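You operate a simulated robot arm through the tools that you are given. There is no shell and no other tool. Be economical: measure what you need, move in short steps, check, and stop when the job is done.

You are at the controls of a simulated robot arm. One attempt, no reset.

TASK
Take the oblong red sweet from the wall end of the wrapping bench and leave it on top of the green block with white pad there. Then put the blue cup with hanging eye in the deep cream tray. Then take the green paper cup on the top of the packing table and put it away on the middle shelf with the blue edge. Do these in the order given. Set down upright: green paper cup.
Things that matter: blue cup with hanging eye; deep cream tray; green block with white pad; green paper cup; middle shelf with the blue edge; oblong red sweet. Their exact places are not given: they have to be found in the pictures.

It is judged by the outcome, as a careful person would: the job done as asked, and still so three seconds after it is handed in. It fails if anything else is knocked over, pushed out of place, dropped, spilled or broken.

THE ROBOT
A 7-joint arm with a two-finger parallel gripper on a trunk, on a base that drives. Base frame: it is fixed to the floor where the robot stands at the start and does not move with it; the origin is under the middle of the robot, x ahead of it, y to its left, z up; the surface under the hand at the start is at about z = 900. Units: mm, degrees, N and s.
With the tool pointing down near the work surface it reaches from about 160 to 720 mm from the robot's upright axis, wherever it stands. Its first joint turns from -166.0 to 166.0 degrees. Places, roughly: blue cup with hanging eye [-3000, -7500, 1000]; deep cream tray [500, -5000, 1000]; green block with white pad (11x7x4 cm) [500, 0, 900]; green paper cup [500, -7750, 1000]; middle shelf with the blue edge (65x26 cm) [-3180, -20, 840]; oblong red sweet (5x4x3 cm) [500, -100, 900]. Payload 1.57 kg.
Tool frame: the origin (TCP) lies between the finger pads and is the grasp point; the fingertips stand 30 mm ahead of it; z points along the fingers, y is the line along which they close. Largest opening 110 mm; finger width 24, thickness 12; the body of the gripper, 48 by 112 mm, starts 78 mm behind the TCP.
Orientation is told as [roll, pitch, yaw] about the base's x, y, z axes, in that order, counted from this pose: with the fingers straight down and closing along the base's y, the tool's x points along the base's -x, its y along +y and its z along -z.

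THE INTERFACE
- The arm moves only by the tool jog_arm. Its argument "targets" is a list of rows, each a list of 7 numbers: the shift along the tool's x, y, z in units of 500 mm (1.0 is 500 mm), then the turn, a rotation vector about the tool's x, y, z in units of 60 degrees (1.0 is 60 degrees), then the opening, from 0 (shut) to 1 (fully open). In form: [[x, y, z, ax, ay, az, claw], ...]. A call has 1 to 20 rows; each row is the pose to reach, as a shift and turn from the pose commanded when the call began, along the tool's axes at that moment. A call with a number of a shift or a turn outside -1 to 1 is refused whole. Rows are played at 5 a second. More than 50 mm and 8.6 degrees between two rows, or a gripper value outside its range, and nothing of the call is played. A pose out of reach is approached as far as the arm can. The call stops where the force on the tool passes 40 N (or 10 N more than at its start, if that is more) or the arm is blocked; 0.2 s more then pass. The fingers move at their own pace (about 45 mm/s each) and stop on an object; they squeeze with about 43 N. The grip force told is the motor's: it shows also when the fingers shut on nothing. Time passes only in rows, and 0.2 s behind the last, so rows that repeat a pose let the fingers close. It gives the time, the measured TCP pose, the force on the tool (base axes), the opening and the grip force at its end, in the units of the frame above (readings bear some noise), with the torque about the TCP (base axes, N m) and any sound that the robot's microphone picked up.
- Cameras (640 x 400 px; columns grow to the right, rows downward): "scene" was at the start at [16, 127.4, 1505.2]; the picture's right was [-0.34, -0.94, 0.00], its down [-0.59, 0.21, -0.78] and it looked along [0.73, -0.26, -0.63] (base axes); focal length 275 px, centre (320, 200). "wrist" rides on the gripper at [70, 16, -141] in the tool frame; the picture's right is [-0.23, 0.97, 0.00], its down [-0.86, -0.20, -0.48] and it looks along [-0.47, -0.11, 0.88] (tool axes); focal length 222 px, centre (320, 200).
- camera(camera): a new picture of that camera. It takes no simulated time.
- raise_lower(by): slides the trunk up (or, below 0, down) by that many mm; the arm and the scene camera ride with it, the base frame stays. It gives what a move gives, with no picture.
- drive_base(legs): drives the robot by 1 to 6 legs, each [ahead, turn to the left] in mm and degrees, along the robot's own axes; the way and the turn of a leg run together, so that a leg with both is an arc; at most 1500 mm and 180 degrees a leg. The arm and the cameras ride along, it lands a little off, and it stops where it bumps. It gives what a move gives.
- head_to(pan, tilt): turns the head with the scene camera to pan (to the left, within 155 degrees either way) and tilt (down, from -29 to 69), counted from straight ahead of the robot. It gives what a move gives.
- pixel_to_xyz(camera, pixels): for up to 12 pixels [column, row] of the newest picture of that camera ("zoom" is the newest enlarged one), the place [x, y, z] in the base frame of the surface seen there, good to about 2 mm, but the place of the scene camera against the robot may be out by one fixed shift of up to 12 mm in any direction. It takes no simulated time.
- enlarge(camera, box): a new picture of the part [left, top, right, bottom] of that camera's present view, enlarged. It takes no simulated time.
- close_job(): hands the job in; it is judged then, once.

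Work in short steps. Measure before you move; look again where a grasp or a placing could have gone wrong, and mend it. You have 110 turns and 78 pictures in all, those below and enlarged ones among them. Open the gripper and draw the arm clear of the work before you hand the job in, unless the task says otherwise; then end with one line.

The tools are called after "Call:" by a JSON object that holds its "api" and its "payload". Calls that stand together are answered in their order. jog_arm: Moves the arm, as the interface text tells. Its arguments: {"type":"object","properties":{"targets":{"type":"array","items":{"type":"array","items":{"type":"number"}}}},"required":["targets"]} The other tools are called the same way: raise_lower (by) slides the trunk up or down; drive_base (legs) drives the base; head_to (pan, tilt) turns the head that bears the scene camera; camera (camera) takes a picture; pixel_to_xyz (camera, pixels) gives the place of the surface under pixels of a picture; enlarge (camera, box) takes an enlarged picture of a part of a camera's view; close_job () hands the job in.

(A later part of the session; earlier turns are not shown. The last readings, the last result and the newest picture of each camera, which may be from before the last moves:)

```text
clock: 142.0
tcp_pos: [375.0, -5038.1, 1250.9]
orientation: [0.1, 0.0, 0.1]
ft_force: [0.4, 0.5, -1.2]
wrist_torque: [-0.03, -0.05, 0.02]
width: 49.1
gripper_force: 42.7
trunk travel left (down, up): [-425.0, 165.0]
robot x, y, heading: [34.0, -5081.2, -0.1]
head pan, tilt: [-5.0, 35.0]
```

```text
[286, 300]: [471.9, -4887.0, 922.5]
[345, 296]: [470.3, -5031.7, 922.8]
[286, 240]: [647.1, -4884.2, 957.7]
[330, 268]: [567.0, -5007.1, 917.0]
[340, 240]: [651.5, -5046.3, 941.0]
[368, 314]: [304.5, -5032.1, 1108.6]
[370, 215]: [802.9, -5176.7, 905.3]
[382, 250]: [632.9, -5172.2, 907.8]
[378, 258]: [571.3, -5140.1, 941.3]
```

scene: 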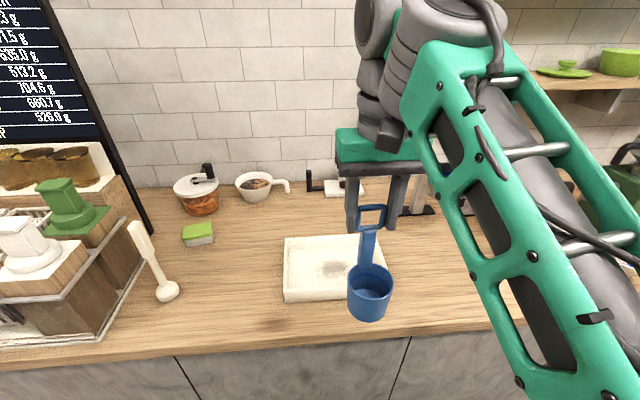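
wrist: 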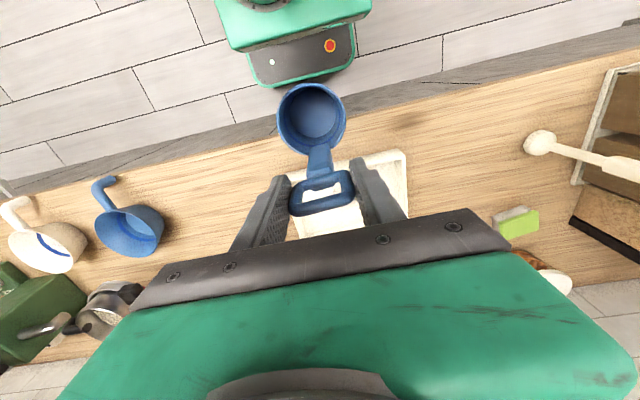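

The tray's centre is (560,-5017), floor 909. The cup centre is 36 mm nearer than the TCP, so the TCP target is (595,-5015). I'll move over it.

Call:
{"api": "jog_arm", "payload": {"targets": [[-0.074, 0.008, 0.01, 0, 0, 0, 0.3], [-0.148, 0.016, 0.02, 0, 0, 0, 0.3], [-0.222, 0.024, 0.04, 0, 0, 0, 0.3], [-0.296, 0.032, 0.06, 0, 0, 0, 0.3], [-0.37, 0.04, 0.08, 0, 0, 0, 0.3], [-0.44, 0.046, 0.1, 0, 0, 0, 0.3], [-0.44, 0.046, 0.16, 0, 0, 0, 0.3], [-0.44, 0.046, 0.22, 0, 0, 0, 0.3], [-0.44, 0.046, 0.22, 0, 0, 0, 0.3]]}}

Call:
{"api": "camera", "payload": {"camera": "scene"}}

Call:
{"api": "camera", "payload": {"camera": "wrist"}}

```text
clock: 144.0
tcp_pos: [593.7, -5016.0, 1142.2]
orientation: [0.1, 0.0, 0.1]
ft_force: [-1.2, -0.3, -1.6]
wrist_torque: [-0.03, 0.0, -0.02]
width: 48.9
gripper_force: 42.6
trunk travel left (down, up): [-425.0, 165.0]
robot x, y, heading: [35.1, -5078.8, 0.3]
head pan, tilt: [-5.0, 35.0]
```

```text
46 pictures are left
```

scene: 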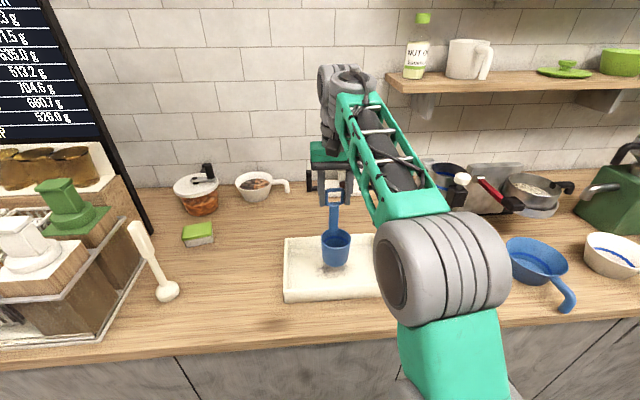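

```text
45 pictures are left
```

wrist: 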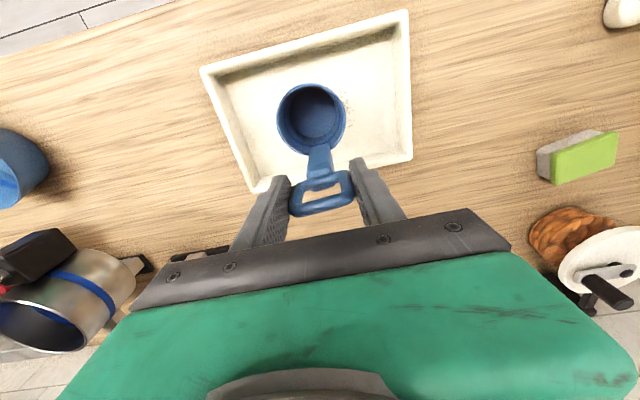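

The cup is over the tray's middle. I'll lower 50 mm to just above the floor.

Call:
{"api": "jog_arm", "payload": {"targets": [[0, 0, 0.05, 0, 0, 0, 0.3], [0, 0, 0.085, 0, 0, 0, 0.3], [0, 0, 0.098, 0, 0, 0, 0.3], [0, 0, 0.101, 0, 0, 0, 0.3], [0, 0, 0.104, 0, 0, 0, 0.3], [0, 0, 0.104, 0, 0, 0, 0.3]]}}

```text
clock: 145.4
tcp_pos: [595.3, -5014.9, 1090.5]
orientation: [0.1, 0.1, 0.2]
ft_force: [-0.6, 0.2, -0.8]
wrist_torque: [0.05, -0.03, -0.01]
width: 48.9
gripper_force: 43.0
trunk travel left (down, up): [-425.0, 165.0]
robot x, y, heading: [37.3, -5078.8, 0.0]
head pan, tilt: [-5.0, 35.0]
```

No contact yet, so I'll creep on down.

Call:
{"api": "jog_arm", "payload": {"targets": [[0, 0, 0.003, 0, 0, 0, 0.3], [0, 0, 0.006, 0, 0, 0, 0.3], [0, 0, 0.006, 0, 0, 0, 0.3]]}}

```text
clock: 146.2
tcp_pos: [594.8, -5015.3, 1087.8]
orientation: [0.1, -0.1, 0.1]
ft_force: [-0.4, 0.4, 3.0]
wrist_torque: [-0.01, 0.34, -0.03]
width: 49.1
gripper_force: 43.0
trunk travel left (down, up): [-425.0, 165.0]
robot x, y, heading: [37.3, -5076.0, 0.1]
head pan, tilt: [-5.0, 35.0]
```

It touches now (torque 0.34 N m, 3–4 N). I'll open and rise.

Call:
{"api": "jog_arm", "payload": {"targets": [[0, 0, 0.001, 0, 0, 0, 0.55], [0, 0, 0.001, 0, 0, 0, 0.7], [0, 0, 0.001, 0, 0, 0, 0.75], [0, 0, 0.001, 0, 0, 0, 0.75], [0, 0, -0.05, 0, 0, 0, 0.75], [0, 0, -0.12, 0, 0, 0, 0.75], [0, 0, -0.2, 0, 0, 0, 0.75], [0, 0, -0.28, 0, 0, 0, 0.75], [0.08, 0, -0.3, 0, 0, 0, 0.75], [0.16, 0, -0.3, 0, 0, 0, 0.75], [0.24, 0, -0.3, 0, 0, 0, 0.75], [0.32, 0, -0.3, 0, 0, 0, 0.75], [0.4, -0.02, -0.3, 0, 0, 0, 0.75], [0.46, -0.04, -0.3, 0, 0, 0, 0.75], [0.46, -0.06, -0.3, 0, 0, 0, 0.75]]}}

Call:
{"api": "camera", "payload": {"camera": "scene"}}

```text
clock: 148.1
tcp_pos: [589.7, -5015.7, 1222.4]
orientation: [0.2, -0.1, 0.1]
ft_force: [9.8, 7.5, -15.6]
wrist_torque: [-1.3, 0.44, -0.6]
width: 82.6
gripper_force: 0.1
out of reach, approached as far as the arm can: row 8
trunk travel left (down, up): [-425.0, 165.0]
robot x, y, heading: [34.6, -5079.2, 0.1]
head pan, tilt: [-5.0, 35.0]
stopped in row 9: the force on the tool passed its limit at 47 N (the readings are from after the stop); the commanded pose is now the measured one
```

```text
44 pictures are left
```

scene: 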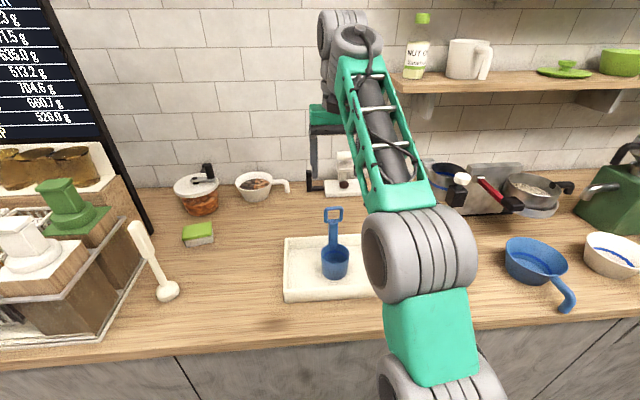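

The cup stands in the tray at (335,250). The arm stopped because it ran out of reach at the height. I'll check that nothing is touched: measure the shelf end and my wrist.

Call:
{"api": "pixel_to_xyz", "payload": {"camera": "scene", "pixels": [[390, 85], [420, 92], [365, 20], [330, 40], [415, 60], [355, 40], [325, 180]]}}

Call:
{"api": "enlarge", "payload": {"camera": "scene", "box": [260, 0, 460, 125]}}

Call:
{"api": "camera", "payload": {"camera": "wrist"}}

```text
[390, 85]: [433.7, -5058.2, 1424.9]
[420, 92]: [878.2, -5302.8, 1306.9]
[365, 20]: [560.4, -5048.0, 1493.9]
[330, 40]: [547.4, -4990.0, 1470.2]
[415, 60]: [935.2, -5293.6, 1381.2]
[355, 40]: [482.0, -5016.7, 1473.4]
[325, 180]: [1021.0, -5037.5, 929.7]
```

```text
3.20 times, centred on (360, 62) of scene
```

zoom: 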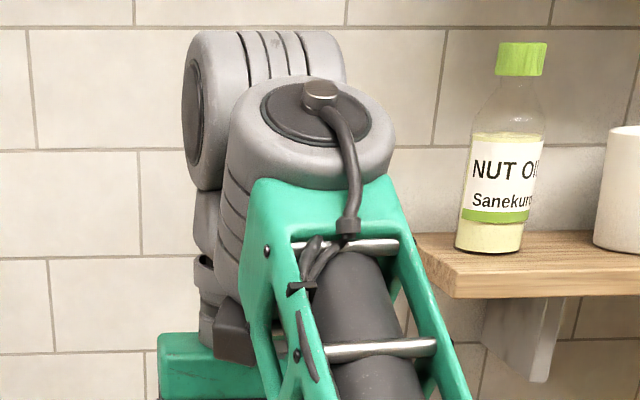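

```text
42 pictures are left
```

wrist: 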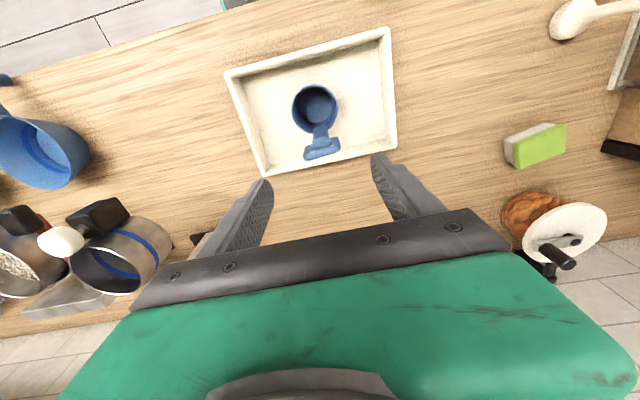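

The shelf is 300 mm away, so nothing was hit; it was a reach limit. The cup is upright in the tray. I'll retract level.

Call:
{"api": "jog_arm", "payload": {"targets": [[0.04, 0, 0.01, 0, 0, 0, 0.75], [0.1, 0, 0.01, 0, 0, 0, 0.75], [0.17, 0, 0.01, 0, 0, 0, 0.75], [0.24, 0, 0.0, 0, 0, 0, 0.75], [0.31, 0, -0.01, 0, 0, 0, 0.75], [0.38, -0.03, -0.03, 0, 0, 0, 0.75], [0.45, -0.07, -0.05, 0, 0, 0, 0.75], [0.48, -0.11, -0.06, 0, 0, 0, 0.75], [0.48, -0.12, -0.06, 0, 0, 0, 0.75]]}}

```text
clock: 150.1
tcp_pos: [350.7, -5076.6, 1250.8]
orientation: [0.1, -0.1, 0.1]
ft_force: [0.8, -0.7, 0.5]
wrist_torque: [0.0, -0.02, 0.03]
width: 82.4
gripper_force: 0.1
trunk travel left (down, up): [-425.0, 165.0]
robot x, y, heading: [31.5, -5078.8, 0.0]
head pan, tilt: [-5.0, 35.0]
```

Now to the packing table. I'll back into the aisle, drive to y≈-7705 and face the table.

Call:
{"api": "drive_base", "payload": {"legs": [[-330, 0], [0, -90], [1300, 0], [1320, 0], [0, 90]]}}

Call:
{"api": "camera", "payload": {"camera": "scene"}}

```text
clock: 172.2
tcp_pos: [-6.8, -7695.3, 1252.2]
orientation: [0.1, 0.0, -0.7]
ft_force: [-0.1, -0.3, 0.3]
wrist_torque: [0.04, -0.01, 0.01]
width: 82.7
gripper_force: 0.0
trunk travel left (down, up): [-425.0, 165.0]
robot x, y, heading: [-325.0, -7695.6, -0.6]
head pan, tilt: [-5.0, 35.0]
```

```text
41 pictures are left
```

scene: 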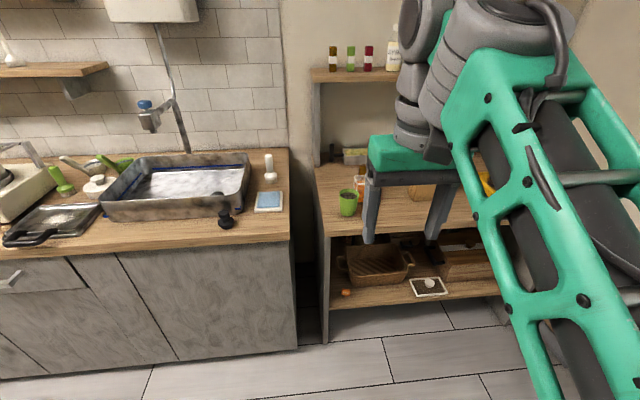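

The green cup is at (348,202). I'll measure it and its surroundings.

Call:
{"api": "enlarge", "payload": {"camera": "scene", "box": [300, 130, 440, 240]}}

Call:
{"api": "pixel_to_xyz", "payload": {"camera": "scene", "pixels": [[348, 204], [340, 193], [356, 193], [347, 190], [347, 216], [330, 225], [360, 185], [300, 230], [322, 160], [340, 73], [335, 205]]}}

```text
3.64 times, centred on (370, 185) of scene
```

zoom: 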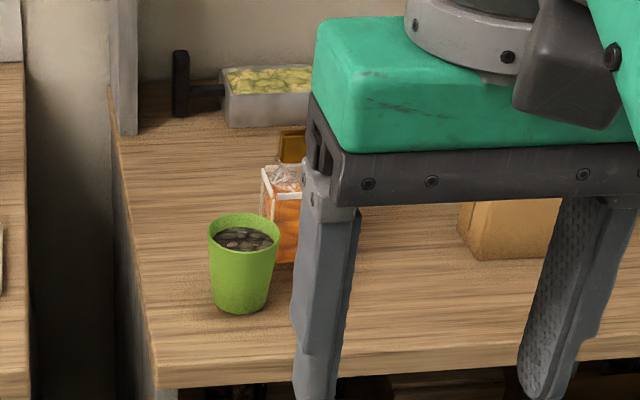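

```text
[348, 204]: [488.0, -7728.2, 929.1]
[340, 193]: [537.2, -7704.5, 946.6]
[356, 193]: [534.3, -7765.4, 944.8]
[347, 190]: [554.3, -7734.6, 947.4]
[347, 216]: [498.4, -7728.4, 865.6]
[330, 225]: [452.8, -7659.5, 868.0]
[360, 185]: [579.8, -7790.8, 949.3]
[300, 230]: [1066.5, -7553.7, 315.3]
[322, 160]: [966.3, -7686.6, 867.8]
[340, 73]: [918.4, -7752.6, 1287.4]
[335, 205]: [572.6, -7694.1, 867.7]
```

The cup is about 70 mm wide at the rim, centred near (522,-7733), with the table true z≈861 and a packet behind it to the right. The shelf probably has boards above it, so I'll grip the cup with the tool tilted 45° forward. I'll drive up first.

Call:
{"api": "drive_base", "payload": {"legs": [[310, 0]]}}

Call:
{"api": "camera", "payload": {"camera": "wrist"}}

Call:
{"api": "camera", "payload": {"camera": "scene"}}

```text
clock: 174.3
tcp_pos: [304.8, -7700.0, 1250.5]
orientation: [0.0, -0.1, -0.9]
ft_force: [-0.3, -0.4, 0.1]
wrist_torque: [0.0, -0.01, -0.04]
width: 82.3
gripper_force: 0.1
trunk travel left (down, up): [-425.0, 165.0]
robot x, y, heading: [-12.5, -7696.2, -1.1]
head pan, tilt: [-5.0, 35.0]
```

```text
39 pictures are left
```

wrist: 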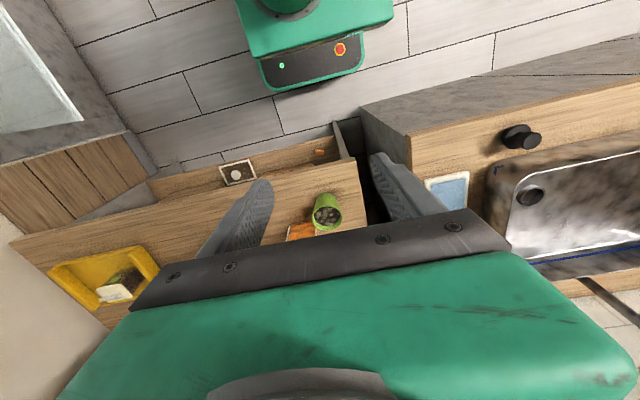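

```text
38 pictures are left
```

scene: 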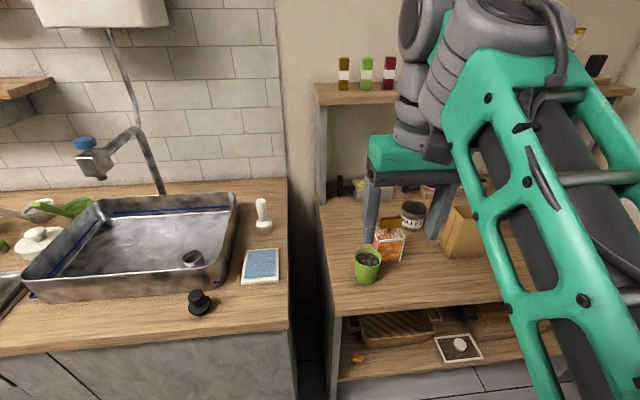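

I'll measure the cup and the packet from this closer view.

Call:
{"api": "pixel_to_xyz", "payload": {"camera": "scene", "pixels": [[367, 270], [354, 255], [381, 255], [368, 248], [367, 282], [390, 245], [390, 232], [378, 236], [404, 258], [340, 305], [367, 255], [288, 320]]}}

Call:
{"api": "pixel_to_xyz", "payload": {"camera": "wrist", "pixels": [[326, 200], [314, 215], [341, 212], [327, 216], [333, 227], [302, 230], [290, 236]]}}

Call:
{"api": "enlarge", "payload": {"camera": "scene", "box": [320, 200, 440, 310]}}

```text
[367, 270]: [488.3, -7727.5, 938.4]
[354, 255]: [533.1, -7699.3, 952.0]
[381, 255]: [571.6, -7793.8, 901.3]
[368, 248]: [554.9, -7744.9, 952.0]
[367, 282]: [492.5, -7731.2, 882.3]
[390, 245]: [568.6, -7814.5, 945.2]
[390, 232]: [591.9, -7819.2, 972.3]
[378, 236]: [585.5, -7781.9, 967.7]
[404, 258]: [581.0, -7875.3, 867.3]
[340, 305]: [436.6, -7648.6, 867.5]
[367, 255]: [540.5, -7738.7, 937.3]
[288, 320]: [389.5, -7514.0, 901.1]
```

```text
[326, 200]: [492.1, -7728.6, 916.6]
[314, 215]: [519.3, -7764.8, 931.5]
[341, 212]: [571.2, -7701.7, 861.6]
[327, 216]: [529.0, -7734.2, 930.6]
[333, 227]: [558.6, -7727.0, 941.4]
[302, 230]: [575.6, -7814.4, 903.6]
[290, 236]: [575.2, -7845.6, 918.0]
```

```text
3.64 times, centred on (380, 255) of scene
```

zoom: 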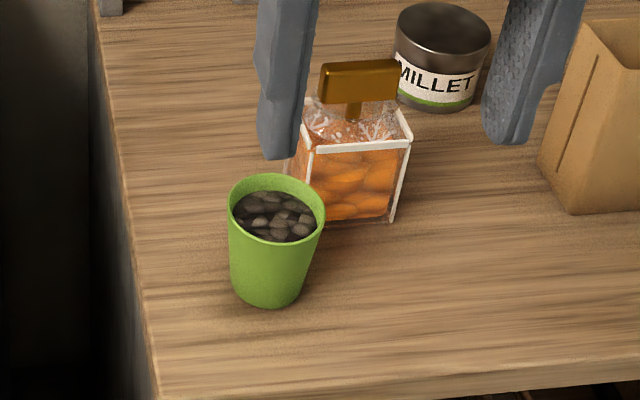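

Cup centre is about (522,-7733), spanning z 861–945. The packet's front is at x≈570, so a tilted tool clears it. I'll move to a pre-grasp at (421,-7733,1010) while tilting 45° forward.

Call:
{"api": "jog_arm", "payload": {"targets": [[-0.033, -0.009, 0.068, 0, -0.107, 0, 0.85], [-0.067, -0.018, 0.137, 0, -0.214, 0, 0.85], [-0.1, -0.027, 0.206, 0, -0.321, 0, 0.85], [-0.133, -0.035, 0.274, 0, -0.429, 0, 0.85], [-0.166, -0.044, 0.343, 0, -0.536, 0, 0.85], [-0.2, -0.053, 0.411, 0, -0.643, 0, 0.85], [-0.233, -0.062, 0.48, 0, -0.75, 0, 0.85], [-0.233, -0.062, 0.48, 0, -0.75, 0, 0.85]]}}

Call:
{"api": "camera", "payload": {"camera": "wrist"}}

Call:
{"api": "camera", "payload": {"camera": "scene"}}

```text
clock: 175.3
tcp_pos: [397.2, -7735.4, 1141.7]
orientation: [-1.0, -19.0, -3.7]
ft_force: [-2.1, 0.3, 1.4]
wrist_torque: [0.05, -0.21, 0.03]
width: 93.7
gripper_force: 0.0
out of reach, approached as far as the arm can: row 4, 5
trunk travel left (down, up): [-425.0, 165.0]
robot x, y, heading: [-13.2, -7698.8, -1.0]
head pan, tilt: [-5.0, 35.0]
stopped in row 5: the arm was blocked; the commanded pose is now the measured one
```

```text
36 pictures are left
```

wrist: 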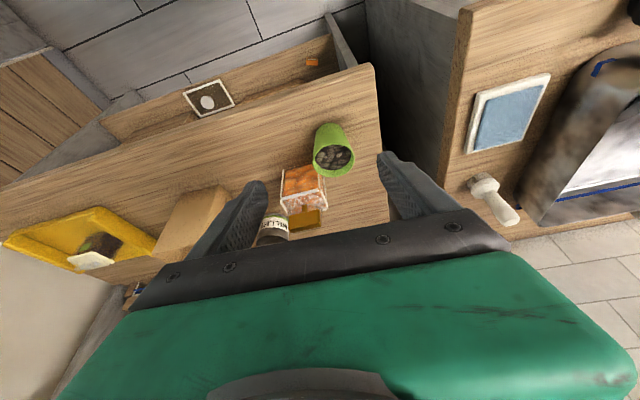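

```text
35 pictures are left
```

scene: 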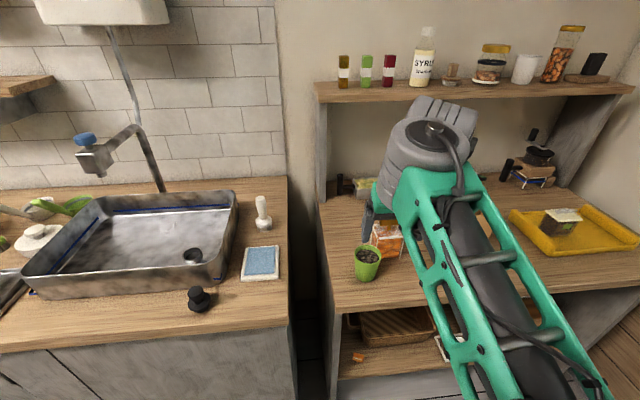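

The tilt folds the arm too tightly at this short radius. I'll back up 150 mm and lower the trunk 150 mm so the tilted reach is comfortable.

Call:
{"api": "drive_base", "payload": {"legs": [[-160, 0]]}}

Call:
{"api": "raise_lower", "payload": {"by": -120}}

```text
clock: 176.7
tcp_pos: [243.4, -7734.9, 1140.1]
orientation: [-1.1, -17.8, -4.2]
ft_force: [0.3, 0.1, -0.5]
wrist_torque: [0.0, 0.01, -0.01]
width: 93.3
gripper_force: 0.1
trunk travel left (down, up): [-425.0, 165.0]
robot x, y, heading: [-171.5, -7695.4, -1.3]
head pan, tilt: [-5.0, 35.0]
```

```text
clock: 178.2
tcp_pos: [253.8, -7735.9, 1007.5]
orientation: [-1.5, -15.7, -4.2]
ft_force: [-0.3, -0.7, 0.3]
wrist_torque: [-0.02, -0.06, 0.02]
width: 93.5
gripper_force: 0.1
trunk travel left (down, up): [-305.0, 285.0]
robot x, y, heading: [-169.8, -7695.3, -1.0]
head pan, tilt: [-5.0, 35.0]
```

Now I'll move to the pre-grasp (400,-7733,1031) and tilt to -45°, removing the small yaw and roll.

Call:
{"api": "jog_arm", "payload": {"targets": [[-0.059, 0.005, 0.007, -0.009, -0.097, -0.012, 0.85], [-0.117, 0.01, 0.014, -0.017, -0.195, -0.024, 0.85], [-0.176, 0.016, 0.021, -0.026, -0.292, -0.036, 0.85], [-0.234, 0.021, 0.028, -0.034, -0.39, -0.048, 0.85], [-0.293, 0.026, 0.035, -0.043, -0.487, -0.06, 0.85], [-0.293, 0.026, 0.035, -0.043, -0.487, -0.06, 0.85]]}}

Call:
{"api": "camera", "payload": {"camera": "wrist"}}

```text
clock: 178.8
tcp_pos: [318.1, -7720.1, 939.9]
orientation: [-1.5, -15.7, -0.5]
ft_force: [0.6, 0.1, 1.2]
wrist_torque: [0.0, 0.04, -0.01]
width: 93.5
gripper_force: 0.0
out of reach, approached as far as the arm can: row 2
trunk travel left (down, up): [-305.0, 285.0]
robot x, y, heading: [-172.9, -7695.4, -1.2]
head pan, tilt: [-5.0, 35.0]
stopped in row 2: the arm was blocked; the commanded pose is now the measured one
```

```text
34 pictures are left
```

wrist: 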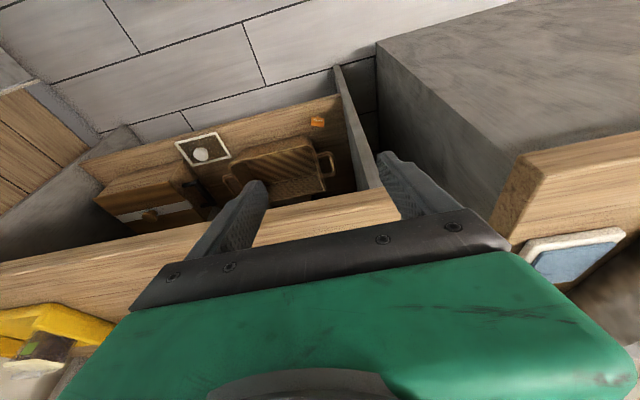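

The arm's solver is stuck at about -16° pitch. I'll look at the arm's posture.

Call:
{"api": "head_to", "payload": {"pan": -15, "tilt": 50}}

Call:
{"api": "camera", "payload": {"camera": "scene"}}

```text
clock: 179.5
tcp_pos: [317.5, -7719.9, 942.1]
orientation: [-1.6, -15.4, -0.8]
ft_force: [0.7, -0.4, 0.5]
wrist_torque: [-0.03, 0.01, 0.01]
width: 93.5
gripper_force: 0.0
trunk travel left (down, up): [-305.0, 285.0]
robot x, y, heading: [-172.6, -7695.3, -0.8]
head pan, tilt: [-15.0, 50.0]
```

```text
33 pictures are left
```

scene: 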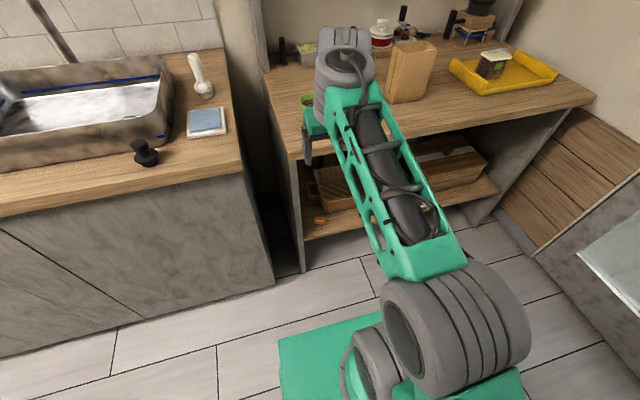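

I'll measure the posture of the elbow, forearm and wrist.

Call:
{"api": "pixel_to_xyz", "payload": {"camera": "scene", "pixels": [[430, 270], [460, 300], [520, 330], [345, 60], [330, 80], [390, 150], [370, 360], [300, 370], [308, 150], [315, 120]]}}

```text
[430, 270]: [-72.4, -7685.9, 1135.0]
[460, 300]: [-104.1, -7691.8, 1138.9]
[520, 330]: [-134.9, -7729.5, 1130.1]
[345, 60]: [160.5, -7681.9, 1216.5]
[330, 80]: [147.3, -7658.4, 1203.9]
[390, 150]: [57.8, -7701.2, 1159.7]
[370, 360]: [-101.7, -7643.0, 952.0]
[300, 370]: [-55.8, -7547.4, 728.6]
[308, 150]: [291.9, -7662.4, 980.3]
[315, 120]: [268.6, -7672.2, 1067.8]
```

The elbow sits close to the mast, so tilting at a short radius pushes it back into it. I'll back up a bit, raise the trunk again, and tilt at a longer reach.

Call:
{"api": "drive_base", "payload": {"legs": [[-180, 0]]}}

Call:
{"api": "raise_lower", "payload": {"by": 160}}

Call:
{"api": "jog_arm", "payload": {"targets": [[-0.06, 0, 0.015, 0, 0, 0, 0.85], [-0.12, 0, 0.03, 0, 0, 0, 0.85], [-0.18, 0, 0.05, 0, 0, 0, 0.85], [-0.24, 0, 0.07, 0, 0, 0, 0.85], [-0.24, 0, 0.07, 0, 0, 0, 0.85]]}}

```text
clock: 181.0
tcp_pos: [137.0, -7717.9, 943.2]
orientation: [-1.7, -14.8, -0.8]
ft_force: [0.3, -0.2, 0.5]
wrist_torque: [0.0, -0.01, 0.01]
width: 93.8
gripper_force: 0.1
trunk travel left (down, up): [-305.0, 285.0]
robot x, y, heading: [-355.2, -7692.2, -1.1]
head pan, tilt: [-15.0, 50.0]
```

```text
clock: 182.9
tcp_pos: [128.0, -7721.2, 1104.6]
orientation: [-1.7, -15.6, -1.4]
ft_force: [0.0, -0.4, 0.3]
wrist_torque: [0.02, 0.02, 0.01]
width: 93.5
gripper_force: 0.2
trunk travel left (down, up): [-465.0, 125.0]
robot x, y, heading: [-356.3, -7697.8, -0.9]
head pan, tilt: [-15.0, 50.0]
```

```text
clock: 184.1
tcp_pos: [251.1, -7717.5, 1109.3]
orientation: [-1.6, -15.4, -0.7]
ft_force: [0.1, -0.3, 0.4]
wrist_torque: [0.0, -0.03, -0.01]
width: 93.3
gripper_force: 0.0
trunk travel left (down, up): [-465.0, 125.0]
robot x, y, heading: [-353.3, -7692.5, -0.9]
head pan, tilt: [-15.0, 50.0]
```

At radius 604 the arm moves freely. I'll tilt another 29° here.

Call:
{"api": "jog_arm", "payload": {"targets": [[-0.01, 0, 0.02, 0, -0.1, 0, 0.85], [-0.02, 0, 0.04, 0, -0.2, 0, 0.85], [-0.03, 0, 0.06, -0.01, -0.3, 0, 0.85], [-0.04, 0, 0.08, -0.02, -0.4, 0, 0.85], [-0.05, 0, 0.1, -0.02, -0.49, 0, 0.85], [-0.05, 0, 0.1, -0.02, -0.49, 0, 0.85]]}}

```text
clock: 185.5
tcp_pos: [290.3, -7720.8, 1066.7]
orientation: [-0.9, -44.7, 0.0]
ft_force: [0.4, -0.6, 1.0]
wrist_torque: [-0.02, -0.01, 0.02]
width: 93.7
gripper_force: 0.0
trunk travel left (down, up): [-465.0, 125.0]
robot x, y, heading: [-354.7, -7696.5, -0.8]
head pan, tilt: [-15.0, 50.0]
```

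Tilted to -45°. I'll drive forward 130 mm and look at the cup with the wrist camera.

Call:
{"api": "drive_base", "payload": {"legs": [[130, 0]]}}

Call:
{"api": "camera", "payload": {"camera": "wrist"}}

```text
clock: 186.7
tcp_pos: [419.3, -7722.4, 1066.9]
orientation: [-0.9, -44.7, 0.0]
ft_force: [-0.3, 0.3, 0.0]
wrist_torque: [0.02, 0.01, 0.01]
width: 93.4
gripper_force: 0.0
trunk travel left (down, up): [-465.0, 125.0]
robot x, y, heading: [-226.1, -7695.5, -0.8]
head pan, tilt: [-15.0, 50.0]
```

```text
32 pictures are left
```

wrist: 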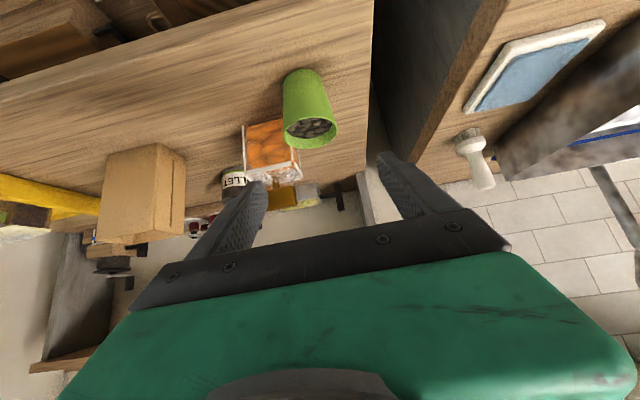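

I'll measure the cup's rim sides, the packet, the sink-bench edge and the table.

Call:
{"api": "pixel_to_xyz", "payload": {"camera": "wrist", "pixels": [[286, 125], [334, 120], [310, 140], [303, 75], [305, 100], [308, 122], [250, 150], [280, 125], [296, 165], [340, 60], [440, 140]]}}

```text
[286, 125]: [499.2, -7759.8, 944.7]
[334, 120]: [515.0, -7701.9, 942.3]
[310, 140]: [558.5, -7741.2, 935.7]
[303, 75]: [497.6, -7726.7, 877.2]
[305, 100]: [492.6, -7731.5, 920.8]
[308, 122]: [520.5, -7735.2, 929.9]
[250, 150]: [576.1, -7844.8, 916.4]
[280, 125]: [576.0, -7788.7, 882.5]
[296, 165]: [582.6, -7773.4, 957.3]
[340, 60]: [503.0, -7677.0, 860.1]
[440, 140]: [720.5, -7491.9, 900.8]
```

Cup centre (523,-7733); packet front x≈575. I'll approach along the tool axis to (520,-7733,911).

Call:
{"api": "jog_arm", "payload": {"targets": [[0.038, -0.011, 0.0, 0, 0, 0, 0.85], [0.076, -0.022, 0.05, 0, 0, 0, 0.85], [0.076, -0.022, 0.13, 0, 0, 0, 0.85], [0.076, -0.022, 0.2, 0, 0, 0, 0.85], [0.076, -0.022, 0.26, 0, 0, 0, 0.85], [0.076, -0.022, 0.31, 0, 0, 0, 0.85], [0.076, -0.022, 0.31, 0, 0, 0, 0.85]]}}

Call:
{"api": "camera", "payload": {"camera": "wrist"}}

```text
clock: 188.3
tcp_pos: [502.1, -7737.9, 928.4]
orientation: [-0.9, -44.8, 0.0]
ft_force: [0.2, 0.0, 0.0]
wrist_torque: [0.01, 0.0, 0.01]
width: 93.6
gripper_force: 0.0
trunk travel left (down, up): [-465.0, 125.0]
robot x, y, heading: [-222.9, -7692.7, -0.8]
head pan, tilt: [-15.0, 50.0]
```

```text
31 pictures are left
```

wrist: 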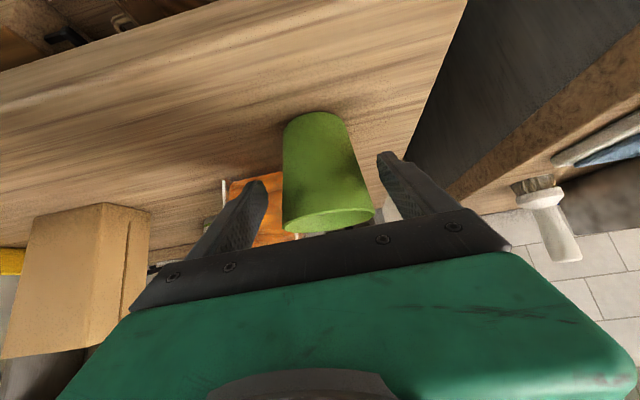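

The cup is between the fingers. I'll advance the last 25 mm with +4 mm in y, then close gently.

Call:
{"api": "jog_arm", "payload": {"targets": [[0, 0.009, 0.025, 0, 0, 0, 0.85], [0, 0.009, 0.05, 0, 0, 0, 0.85], [0, 0.009, 0.05, 0, 0, 0, 0.7], [0, 0.009, 0.05, 0, 0, 0, 0.6], [0, 0.009, 0.05, 0, 0, 0, 0.54], [0, 0.009, 0.05, 0, 0, 0, 0.52], [0, 0.009, 0.05, 0, 0, 0, 0.5], [0, 0.009, 0.05, 0, 0, 0, 0.5]]}}

Call:
{"api": "camera", "payload": {"camera": "wrist"}}

```text
clock: 190.1
tcp_pos: [518.7, -7732.5, 911.2]
orientation: [-1.0, -44.8, 0.0]
ft_force: [1.3, 0.5, 0.7]
wrist_torque: [0.0, -0.04, 0.02]
width: 67.6
gripper_force: 43.5
trunk travel left (down, up): [-465.0, 125.0]
robot x, y, heading: [-222.2, -7697.0, -1.0]
head pan, tilt: [-15.0, 50.0]
```

```text
30 pictures are left
```

wrist: 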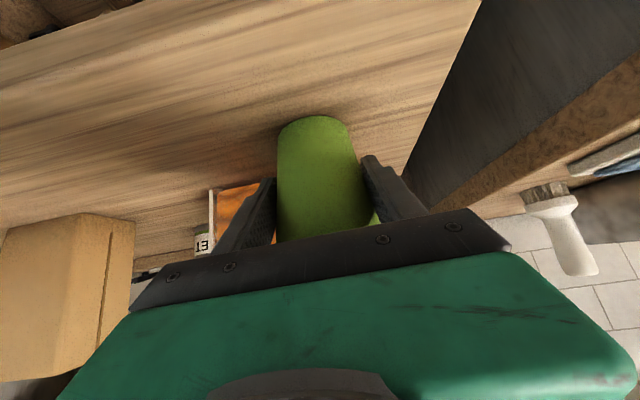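

Gripped at 67.6 mm. I'll lift straight up 150 mm.

Call:
{"api": "jog_arm", "payload": {"targets": [[-0.028, 0, -0.028, 0, 0, 0, 0.5], [-0.07, 0, -0.071, 0, 0, 0, 0.5], [-0.117, 0, -0.118, 0, 0, 0, 0.5], [-0.164, 0, -0.166, 0, 0, 0, 0.5], [-0.211, 0, -0.213, 0, 0, 0, 0.5], [-0.211, 0, -0.213, 0, 0, 0, 0.5]]}}

Call:
{"api": "camera", "payload": {"camera": "scene"}}

```text
clock: 191.5
tcp_pos: [519.4, -7729.7, 1062.3]
orientation: [-0.9, -44.6, 0.0]
ft_force: [0.8, 0.1, -0.8]
wrist_torque: [-0.02, 0.05, 0.0]
width: 67.3
gripper_force: 42.6
trunk travel left (down, up): [-465.0, 125.0]
robot x, y, heading: [-220.4, -7692.8, -1.0]
head pan, tilt: [-15.0, 50.0]
```

```text
29 pictures are left
```

scene: 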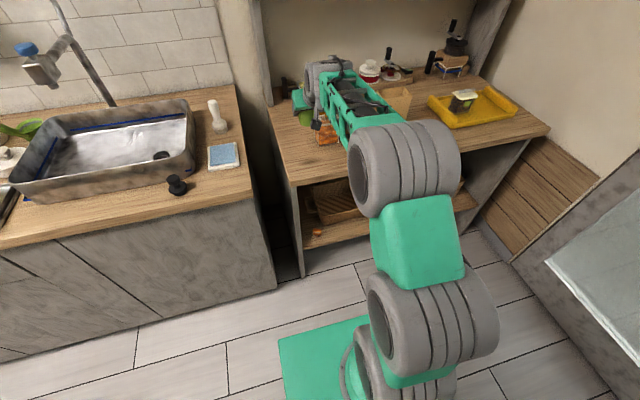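

The cup is held, and the neighbours look undisturbed. I'll back out 200 mm, draw the arm in a bit, then drive north up the aisle to y≈-3400, where the gap between counter and island lets me look across.

Call:
{"api": "drive_base", "payload": {"legs": [[-200, 0]]}}

Call:
{"api": "jog_arm", "payload": {"targets": [[0.05, 0, -0.05, 0, 0, 0, 0.5], [0.1, 0, -0.1, 0, 0, 0, 0.5], [0.14, 0, -0.14, 0, 0, 0, 0.5], [0.14, 0, -0.14, 0, 0, 0, 0.5]]}}

Call:
{"api": "drive_base", "payload": {"legs": [[0, 91], [1450, 0], [1450, 0], [1400, 0]]}}

Call:
{"api": "head_to", "payload": {"pan": 65, "tilt": 15}}

Call:
{"api": "camera", "payload": {"camera": "scene"}}

```text
clock: 193.1
tcp_pos: [321.8, -7730.1, 1063.1]
orientation: [-0.9, -44.8, -0.2]
ft_force: [0.3, -1.0, -1.1]
wrist_torque: [0.02, -0.04, -0.03]
width: 67.3
gripper_force: 42.9
trunk travel left (down, up): [-465.0, 125.0]
robot x, y, heading: [-420.1, -7692.0, -1.4]
head pan, tilt: [-15.0, 50.0]
```

```text
clock: 194.1
tcp_pos: [221.3, -7728.7, 1064.6]
orientation: [-0.8, -44.8, -0.3]
ft_force: [-0.6, 0.9, -0.4]
wrist_torque: [-0.02, 0.02, -0.02]
width: 67.5
gripper_force: 42.9
trunk travel left (down, up): [-465.0, 125.0]
robot x, y, heading: [-424.9, -7694.8, -1.0]
head pan, tilt: [-15.0, 50.0]
```

```text
clock: 218.8
tcp_pos: [-461.6, -2703.1, 1063.5]
orientation: [-1.1, -44.7, 90.9]
ft_force: [0.3, 0.3, -1.7]
wrist_torque: [0.02, -0.02, 0.0]
width: 66.2
gripper_force: 43.3
trunk travel left (down, up): [-465.0, 125.0]
robot x, y, heading: [-485.5, -3348.3, 90.0]
head pan, tilt: [-15.0, 50.0]
```

```text
clock: 220.3
tcp_pos: [-461.0, -2703.2, 1063.2]
orientation: [-1.0, -44.8, 90.9]
ft_force: [-0.2, 0.5, -0.6]
wrist_torque: [-0.01, 0.0, -0.03]
width: 66.4
gripper_force: 43.6
trunk travel left (down, up): [-465.0, 125.0]
robot x, y, heading: [-484.6, -3351.3, 90.1]
head pan, tilt: [65.0, 15.0]
```

```text
28 pictures are left
```

scene: 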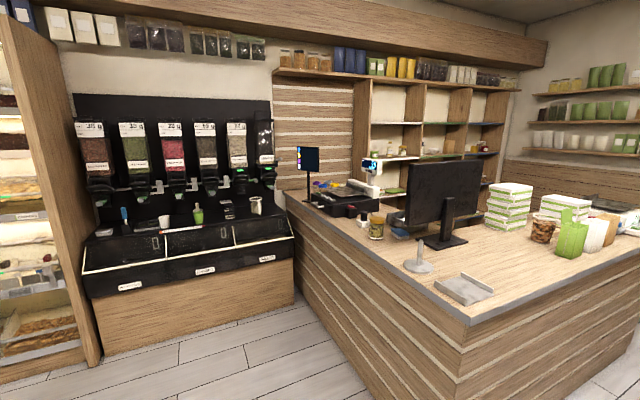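

The shelf unit behind the counter, at (370–510, 80–190), looks like the target. I'll enlarge it and measure.

Call:
{"api": "enlarge", "payload": {"camera": "scene", "box": [340, 60, 540, 200]}}

Call:
{"api": "pixel_to_xyz", "payload": {"camera": "scene", "pixels": [[395, 122], [390, 158], [440, 122], [440, 155], [490, 123], [475, 155], [470, 300], [640, 225], [285, 195], [620, 185], [520, 150], [395, 88]]}}

```text
2.86 times, centred on (440, 130) of scene
```

zoom: 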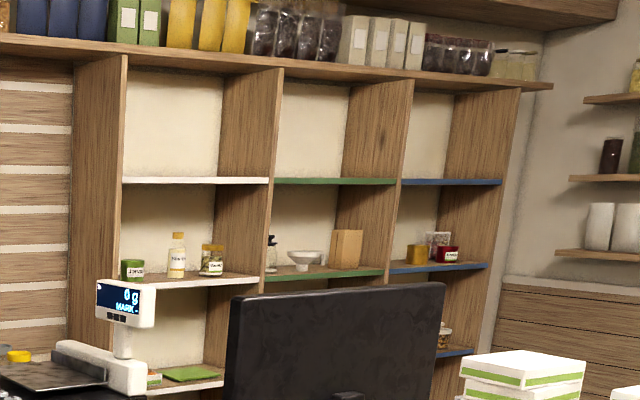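

```text
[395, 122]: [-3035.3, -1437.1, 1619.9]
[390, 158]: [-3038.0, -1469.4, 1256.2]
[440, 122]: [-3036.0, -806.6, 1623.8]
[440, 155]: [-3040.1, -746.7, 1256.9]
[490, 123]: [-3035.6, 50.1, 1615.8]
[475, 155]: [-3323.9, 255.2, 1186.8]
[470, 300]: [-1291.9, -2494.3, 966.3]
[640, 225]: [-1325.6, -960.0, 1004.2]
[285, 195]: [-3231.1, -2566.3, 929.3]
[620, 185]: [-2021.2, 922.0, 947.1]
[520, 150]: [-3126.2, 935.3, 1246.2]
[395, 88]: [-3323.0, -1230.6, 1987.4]
```

The blue-edged column is at y≈-350..300, x≈-3040, with boards at z≈1617, 1257 and one lower. It's behind the counter, so I'll drive north to find the way in.

Call:
{"api": "drive_base", "payload": {"legs": [[1450, -1], [1350, 0]]}}

Call:
{"api": "camera", "payload": {"camera": "scene"}}

```text
clock: 233.8
tcp_pos: [-439.2, 80.9, 1064.1]
orientation: [-0.8, -44.8, 90.4]
ft_force: [0.1, -0.3, -2.1]
wrist_torque: [0.0, 0.01, 0.0]
width: 66.3
gripper_force: 42.8
trunk travel left (down, up): [-465.0, 125.0]
robot x, y, heading: [-467.0, -564.9, 89.5]
head pan, tilt: [65.0, 15.0]
```

```text
26 pictures are left
```

scene: 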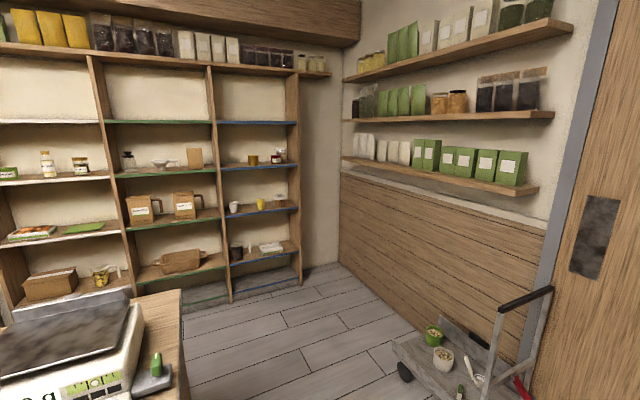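

The blue column is fully visible. It has five blue-edged boards, and the middle one at (262,212) should be z≈840. I'll measure boards, items and the counter end.

Call:
{"api": "enlarge", "payload": {"camera": "scene", "box": [200, 100, 320, 310]}}

Call:
{"api": "pixel_to_xyz", "payload": {"camera": "scene", "pixels": [[250, 213], [225, 216], [296, 208], [250, 169], [250, 262], [182, 292], [175, 360], [395, 350], [340, 300], [200, 330], [262, 204], [235, 207]]}}

```text
1.90 times, centred on (260, 205) of scene
```

zoom: 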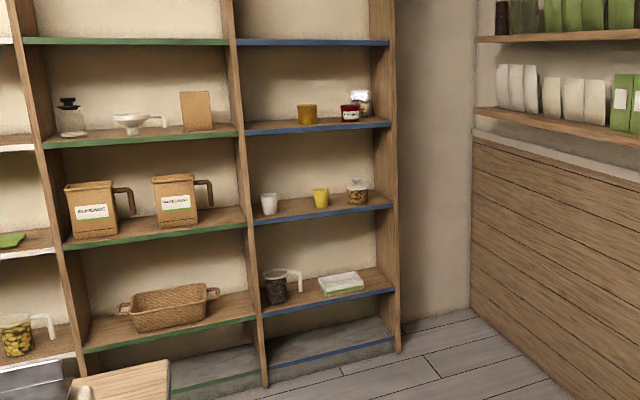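

```text
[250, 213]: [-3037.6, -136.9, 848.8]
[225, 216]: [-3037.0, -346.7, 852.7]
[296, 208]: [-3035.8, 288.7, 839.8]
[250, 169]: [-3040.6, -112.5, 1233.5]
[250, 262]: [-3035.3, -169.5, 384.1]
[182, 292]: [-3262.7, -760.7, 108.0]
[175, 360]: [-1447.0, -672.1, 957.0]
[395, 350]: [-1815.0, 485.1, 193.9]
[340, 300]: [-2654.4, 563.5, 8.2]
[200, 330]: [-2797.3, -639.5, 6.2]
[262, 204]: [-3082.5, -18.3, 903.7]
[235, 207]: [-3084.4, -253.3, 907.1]
```

The middle board has z≈840 and its front edge is at x≈-3040. The gap between the white cup (y≈-253) and the yellow cup (y≈-18) is centred on y≈-135. I'll measure the cart and the counter corner for the passage.

Call:
{"api": "pixel_to_xyz", "payload": {"camera": "scene", "pixels": [[178, 297], [181, 345], [525, 300], [500, 340], [445, 320], [405, 372], [165, 385], [545, 380], [150, 300], [240, 340], [300, 390]]}}

Call:
{"api": "head_to", "payload": {"pan": 35, "tilt": 30}}

Call:
{"api": "camera", "payload": {"camera": "scene"}}

```text
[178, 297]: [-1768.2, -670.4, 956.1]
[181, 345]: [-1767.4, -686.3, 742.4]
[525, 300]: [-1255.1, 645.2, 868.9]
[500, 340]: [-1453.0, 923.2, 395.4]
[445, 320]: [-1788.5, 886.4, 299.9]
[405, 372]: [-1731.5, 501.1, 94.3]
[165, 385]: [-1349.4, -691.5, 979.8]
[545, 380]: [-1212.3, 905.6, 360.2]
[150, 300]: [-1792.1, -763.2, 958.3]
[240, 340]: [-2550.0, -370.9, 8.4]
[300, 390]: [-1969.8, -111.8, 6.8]
```

```text
clock: 234.8
tcp_pos: [-439.7, 79.3, 1064.4]
orientation: [-1.0, -44.8, 90.3]
ft_force: [0.5, 0.0, -1.7]
wrist_torque: [-0.05, -0.03, 0.0]
width: 65.7
gripper_force: 42.7
trunk travel left (down, up): [-465.0, 125.0]
robot x, y, heading: [-473.3, -566.4, 89.5]
head pan, tilt: [35.0, 30.0]
```

```text
24 pictures are left
```

scene: 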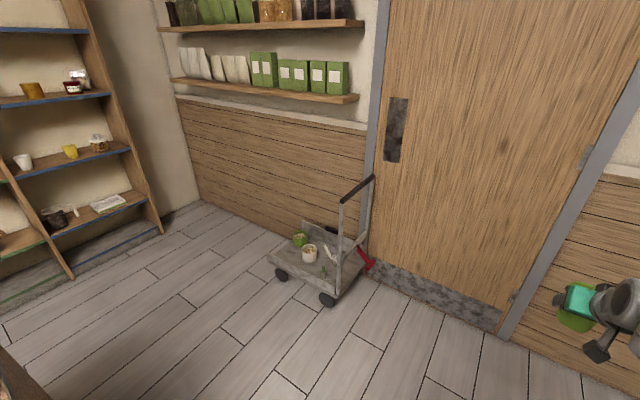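

The passage from y=-670 to 480 is clear. I'll drive to y≈-165, face west and approach partway.

Call:
{"api": "drive_base", "payload": {"legs": [[400, 0], [0, 90.5], [1350, 0]]}}

Call:
{"api": "head_to", "payload": {"pan": 5, "tilt": 25}}

Call:
{"api": "camera", "payload": {"camera": "scene"}}

```text
clock: 247.3
tcp_pos: [-2426.7, -104.8, 1063.3]
orientation: [-0.9, -44.8, 179.6]
ft_force: [-1.7, -0.4, -1.3]
wrist_torque: [-0.01, 0.02, -0.01]
width: 65.3
gripper_force: 42.9
trunk travel left (down, up): [-465.0, 125.0]
robot x, y, heading: [-1784.8, -145.1, 178.4]
head pan, tilt: [35.0, 30.0]
```

```text
clock: 248.2
tcp_pos: [-2426.4, -103.8, 1063.7]
orientation: [-0.9, -44.8, 179.6]
ft_force: [-0.2, -1.2, -1.3]
wrist_torque: [0.03, -0.01, 0.0]
width: 65.2
gripper_force: 43.3
trunk travel left (down, up): [-465.0, 125.0]
robot x, y, heading: [-1783.9, -142.7, 178.8]
head pan, tilt: [5.0, 25.0]
```

```text
23 pictures are left
```

scene: 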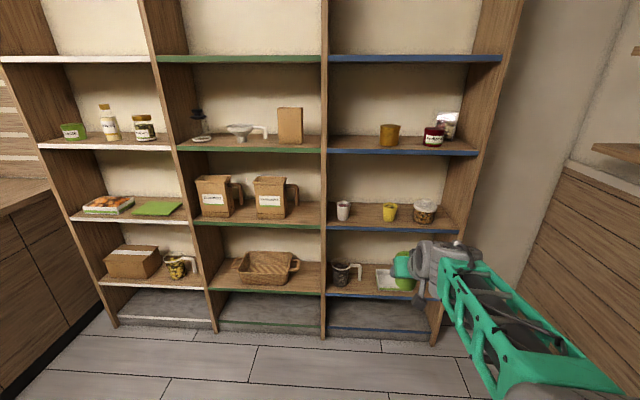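

The middle blue board is at (395,228) with a white cup (343,210), a yellow cup (390,212) and a jar (424,210). I'll measure them and check the held cup.

Call:
{"api": "enlarge", "payload": {"camera": "scene", "box": [315, 130, 495, 310]}}

Call:
{"api": "pixel_to_xyz", "payload": {"camera": "scene", "pixels": [[343, 212], [338, 208], [349, 208], [390, 213], [383, 210], [397, 210], [366, 222], [366, 228], [395, 152], [410, 153], [366, 208], [421, 212]]}}

```text
2.22 times, centred on (405, 220) of scene
```

zoom: 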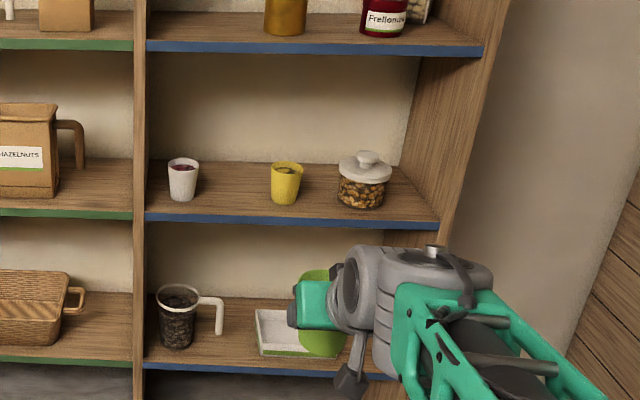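

```text
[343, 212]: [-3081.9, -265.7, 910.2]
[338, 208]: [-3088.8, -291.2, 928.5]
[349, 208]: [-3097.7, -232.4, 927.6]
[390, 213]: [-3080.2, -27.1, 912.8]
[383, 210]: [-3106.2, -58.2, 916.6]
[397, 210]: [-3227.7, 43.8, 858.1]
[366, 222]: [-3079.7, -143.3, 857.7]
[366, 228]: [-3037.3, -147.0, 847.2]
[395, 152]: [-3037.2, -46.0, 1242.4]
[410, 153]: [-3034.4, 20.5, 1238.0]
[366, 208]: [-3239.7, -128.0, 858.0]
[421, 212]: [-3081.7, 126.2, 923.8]
```

The free gap is y -232..-58, centre -145, and the shelf surface is true z≈851 with the next board at ≈1225. I'll drive 540 mm closer.

Call:
{"api": "drive_base", "payload": {"legs": [[540, 0]]}}

Call:
{"api": "camera", "payload": {"camera": "scene"}}

Call:
{"api": "camera", "payload": {"camera": "wrist"}}

```text
clock: 251.4
tcp_pos: [-2975.9, -96.0, 1063.4]
orientation: [-0.9, -44.8, 179.9]
ft_force: [0.8, -0.3, -1.6]
wrist_torque: [-0.03, -0.02, -0.02]
width: 65.3
gripper_force: 42.6
trunk travel left (down, up): [-465.0, 125.0]
robot x, y, heading: [-2332.8, -130.4, 178.9]
head pan, tilt: [5.0, 25.0]
```

```text
21 pictures are left
```

scene: 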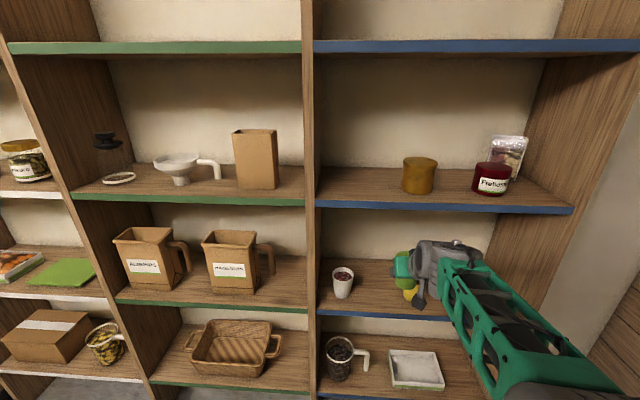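

```text
20 pictures are left
```

wrist: 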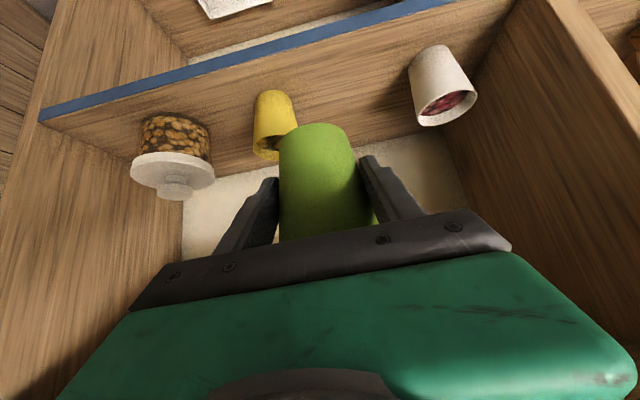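

The wrist view shows the gap well: yellow cup (272,125) and white cup (440,85). I'll measure them, the board and the edge here.

Call:
{"api": "pixel_to_xyz", "payload": {"camera": "wrist", "pixels": [[297, 122], [256, 115], [275, 95], [412, 70], [420, 120], [473, 98], [360, 90], [365, 125], [350, 60], [345, 30], [325, 127], [320, 180]]}}

Call:
{"api": "pixel_to_xyz", "payload": {"camera": "scene", "pixels": [[343, 285], [355, 280], [380, 300], [372, 206]]}}

```text
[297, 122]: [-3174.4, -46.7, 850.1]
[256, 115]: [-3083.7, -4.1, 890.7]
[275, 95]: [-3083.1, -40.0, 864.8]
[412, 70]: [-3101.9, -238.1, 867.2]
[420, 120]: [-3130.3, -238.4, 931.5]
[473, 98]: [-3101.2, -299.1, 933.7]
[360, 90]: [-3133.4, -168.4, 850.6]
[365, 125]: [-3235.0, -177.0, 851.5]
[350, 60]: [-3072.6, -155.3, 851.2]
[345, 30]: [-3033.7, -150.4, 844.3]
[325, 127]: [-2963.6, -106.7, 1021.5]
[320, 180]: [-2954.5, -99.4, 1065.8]
```

```text
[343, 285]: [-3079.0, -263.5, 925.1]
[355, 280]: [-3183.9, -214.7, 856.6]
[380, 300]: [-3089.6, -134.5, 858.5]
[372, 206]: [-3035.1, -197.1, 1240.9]
```

The board is at z=851, and I want cup centre y≈-147. I'll drive 40 mm more, shift sideways, then go forward and down to TCP (-3104,-147,912).

Call:
{"api": "drive_base", "payload": {"legs": [[40, 0]]}}

Call:
{"api": "jog_arm", "payload": {"targets": [[0, 0.052, 0, 0, 0, 0, 0.5], [0, 0.102, 0, 0, 0, 0, 0.5], [0.022, 0.102, 0.085, 0, 0, 0, 0.5], [0.044, 0.102, 0.17, 0, 0, 0, 0.5], [0.066, 0.102, 0.25, 0, 0, 0, 0.5], [0.08, 0.102, 0.31, 0, 0, 0, 0.5], [0.08, 0.102, 0.31, 0, 0, 0, 0.5]]}}

Call:
{"api": "camera", "payload": {"camera": "wrist"}}

Call:
{"api": "camera", "payload": {"camera": "scene"}}

```text
clock: 252.2
tcp_pos: [-3016.1, -94.5, 1063.2]
orientation: [-0.8, -44.7, 179.8]
ft_force: [-0.2, -0.3, -1.2]
wrist_torque: [-0.01, -0.06, -0.02]
width: 64.8
gripper_force: 43.1
trunk travel left (down, up): [-465.0, 125.0]
robot x, y, heading: [-2370.4, -133.5, 178.9]
head pan, tilt: [5.0, 25.0]
```

```text
clock: 253.8
tcp_pos: [-3097.1, -142.1, 922.8]
orientation: [-0.9, -44.7, 179.8]
ft_force: [-0.7, 0.7, -0.4]
wrist_torque: [0.01, -0.05, 0.0]
width: 65.1
gripper_force: 43.2
trunk travel left (down, up): [-465.0, 125.0]
robot x, y, heading: [-2369.2, -135.1, 178.9]
head pan, tilt: [5.0, 25.0]
```

```text
19 pictures are left
```

wrist: 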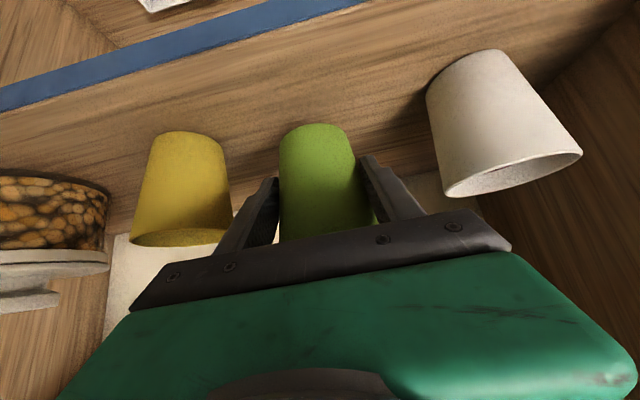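

```text
18 pictures are left
```

scene: 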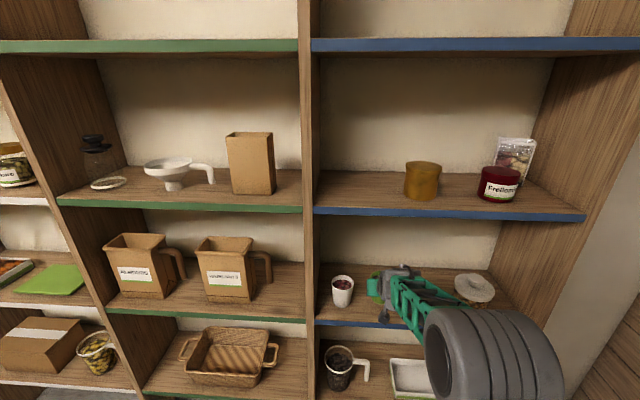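

Clear on both sides. I'll lower 17 mm straight down, with 3 mm more to the white cup's side.

Call:
{"api": "jog_arm", "payload": {"targets": [[0.008, 0.004, 0.012, 0, 0, 0, 0.5], [0.018, 0.006, 0.022, 0, 0, 0, 0.5], [0.022, 0.006, 0.026, 0, 0, 0, 0.5], [0.022, 0.006, 0.026, 0, 0, 0, 0.5]]}}

```text
clock: 254.8
tcp_pos: [-3098.3, -145.4, 907.7]
orientation: [-0.9, -44.7, 179.8]
ft_force: [-0.3, 0.1, -0.8]
wrist_torque: [-0.02, -0.05, 0.0]
width: 65.2
gripper_force: 43.5
trunk travel left (down, up): [-465.0, 125.0]
robot x, y, heading: [-2371.4, -134.6, 179.1]
head pan, tilt: [5.0, 25.0]
```

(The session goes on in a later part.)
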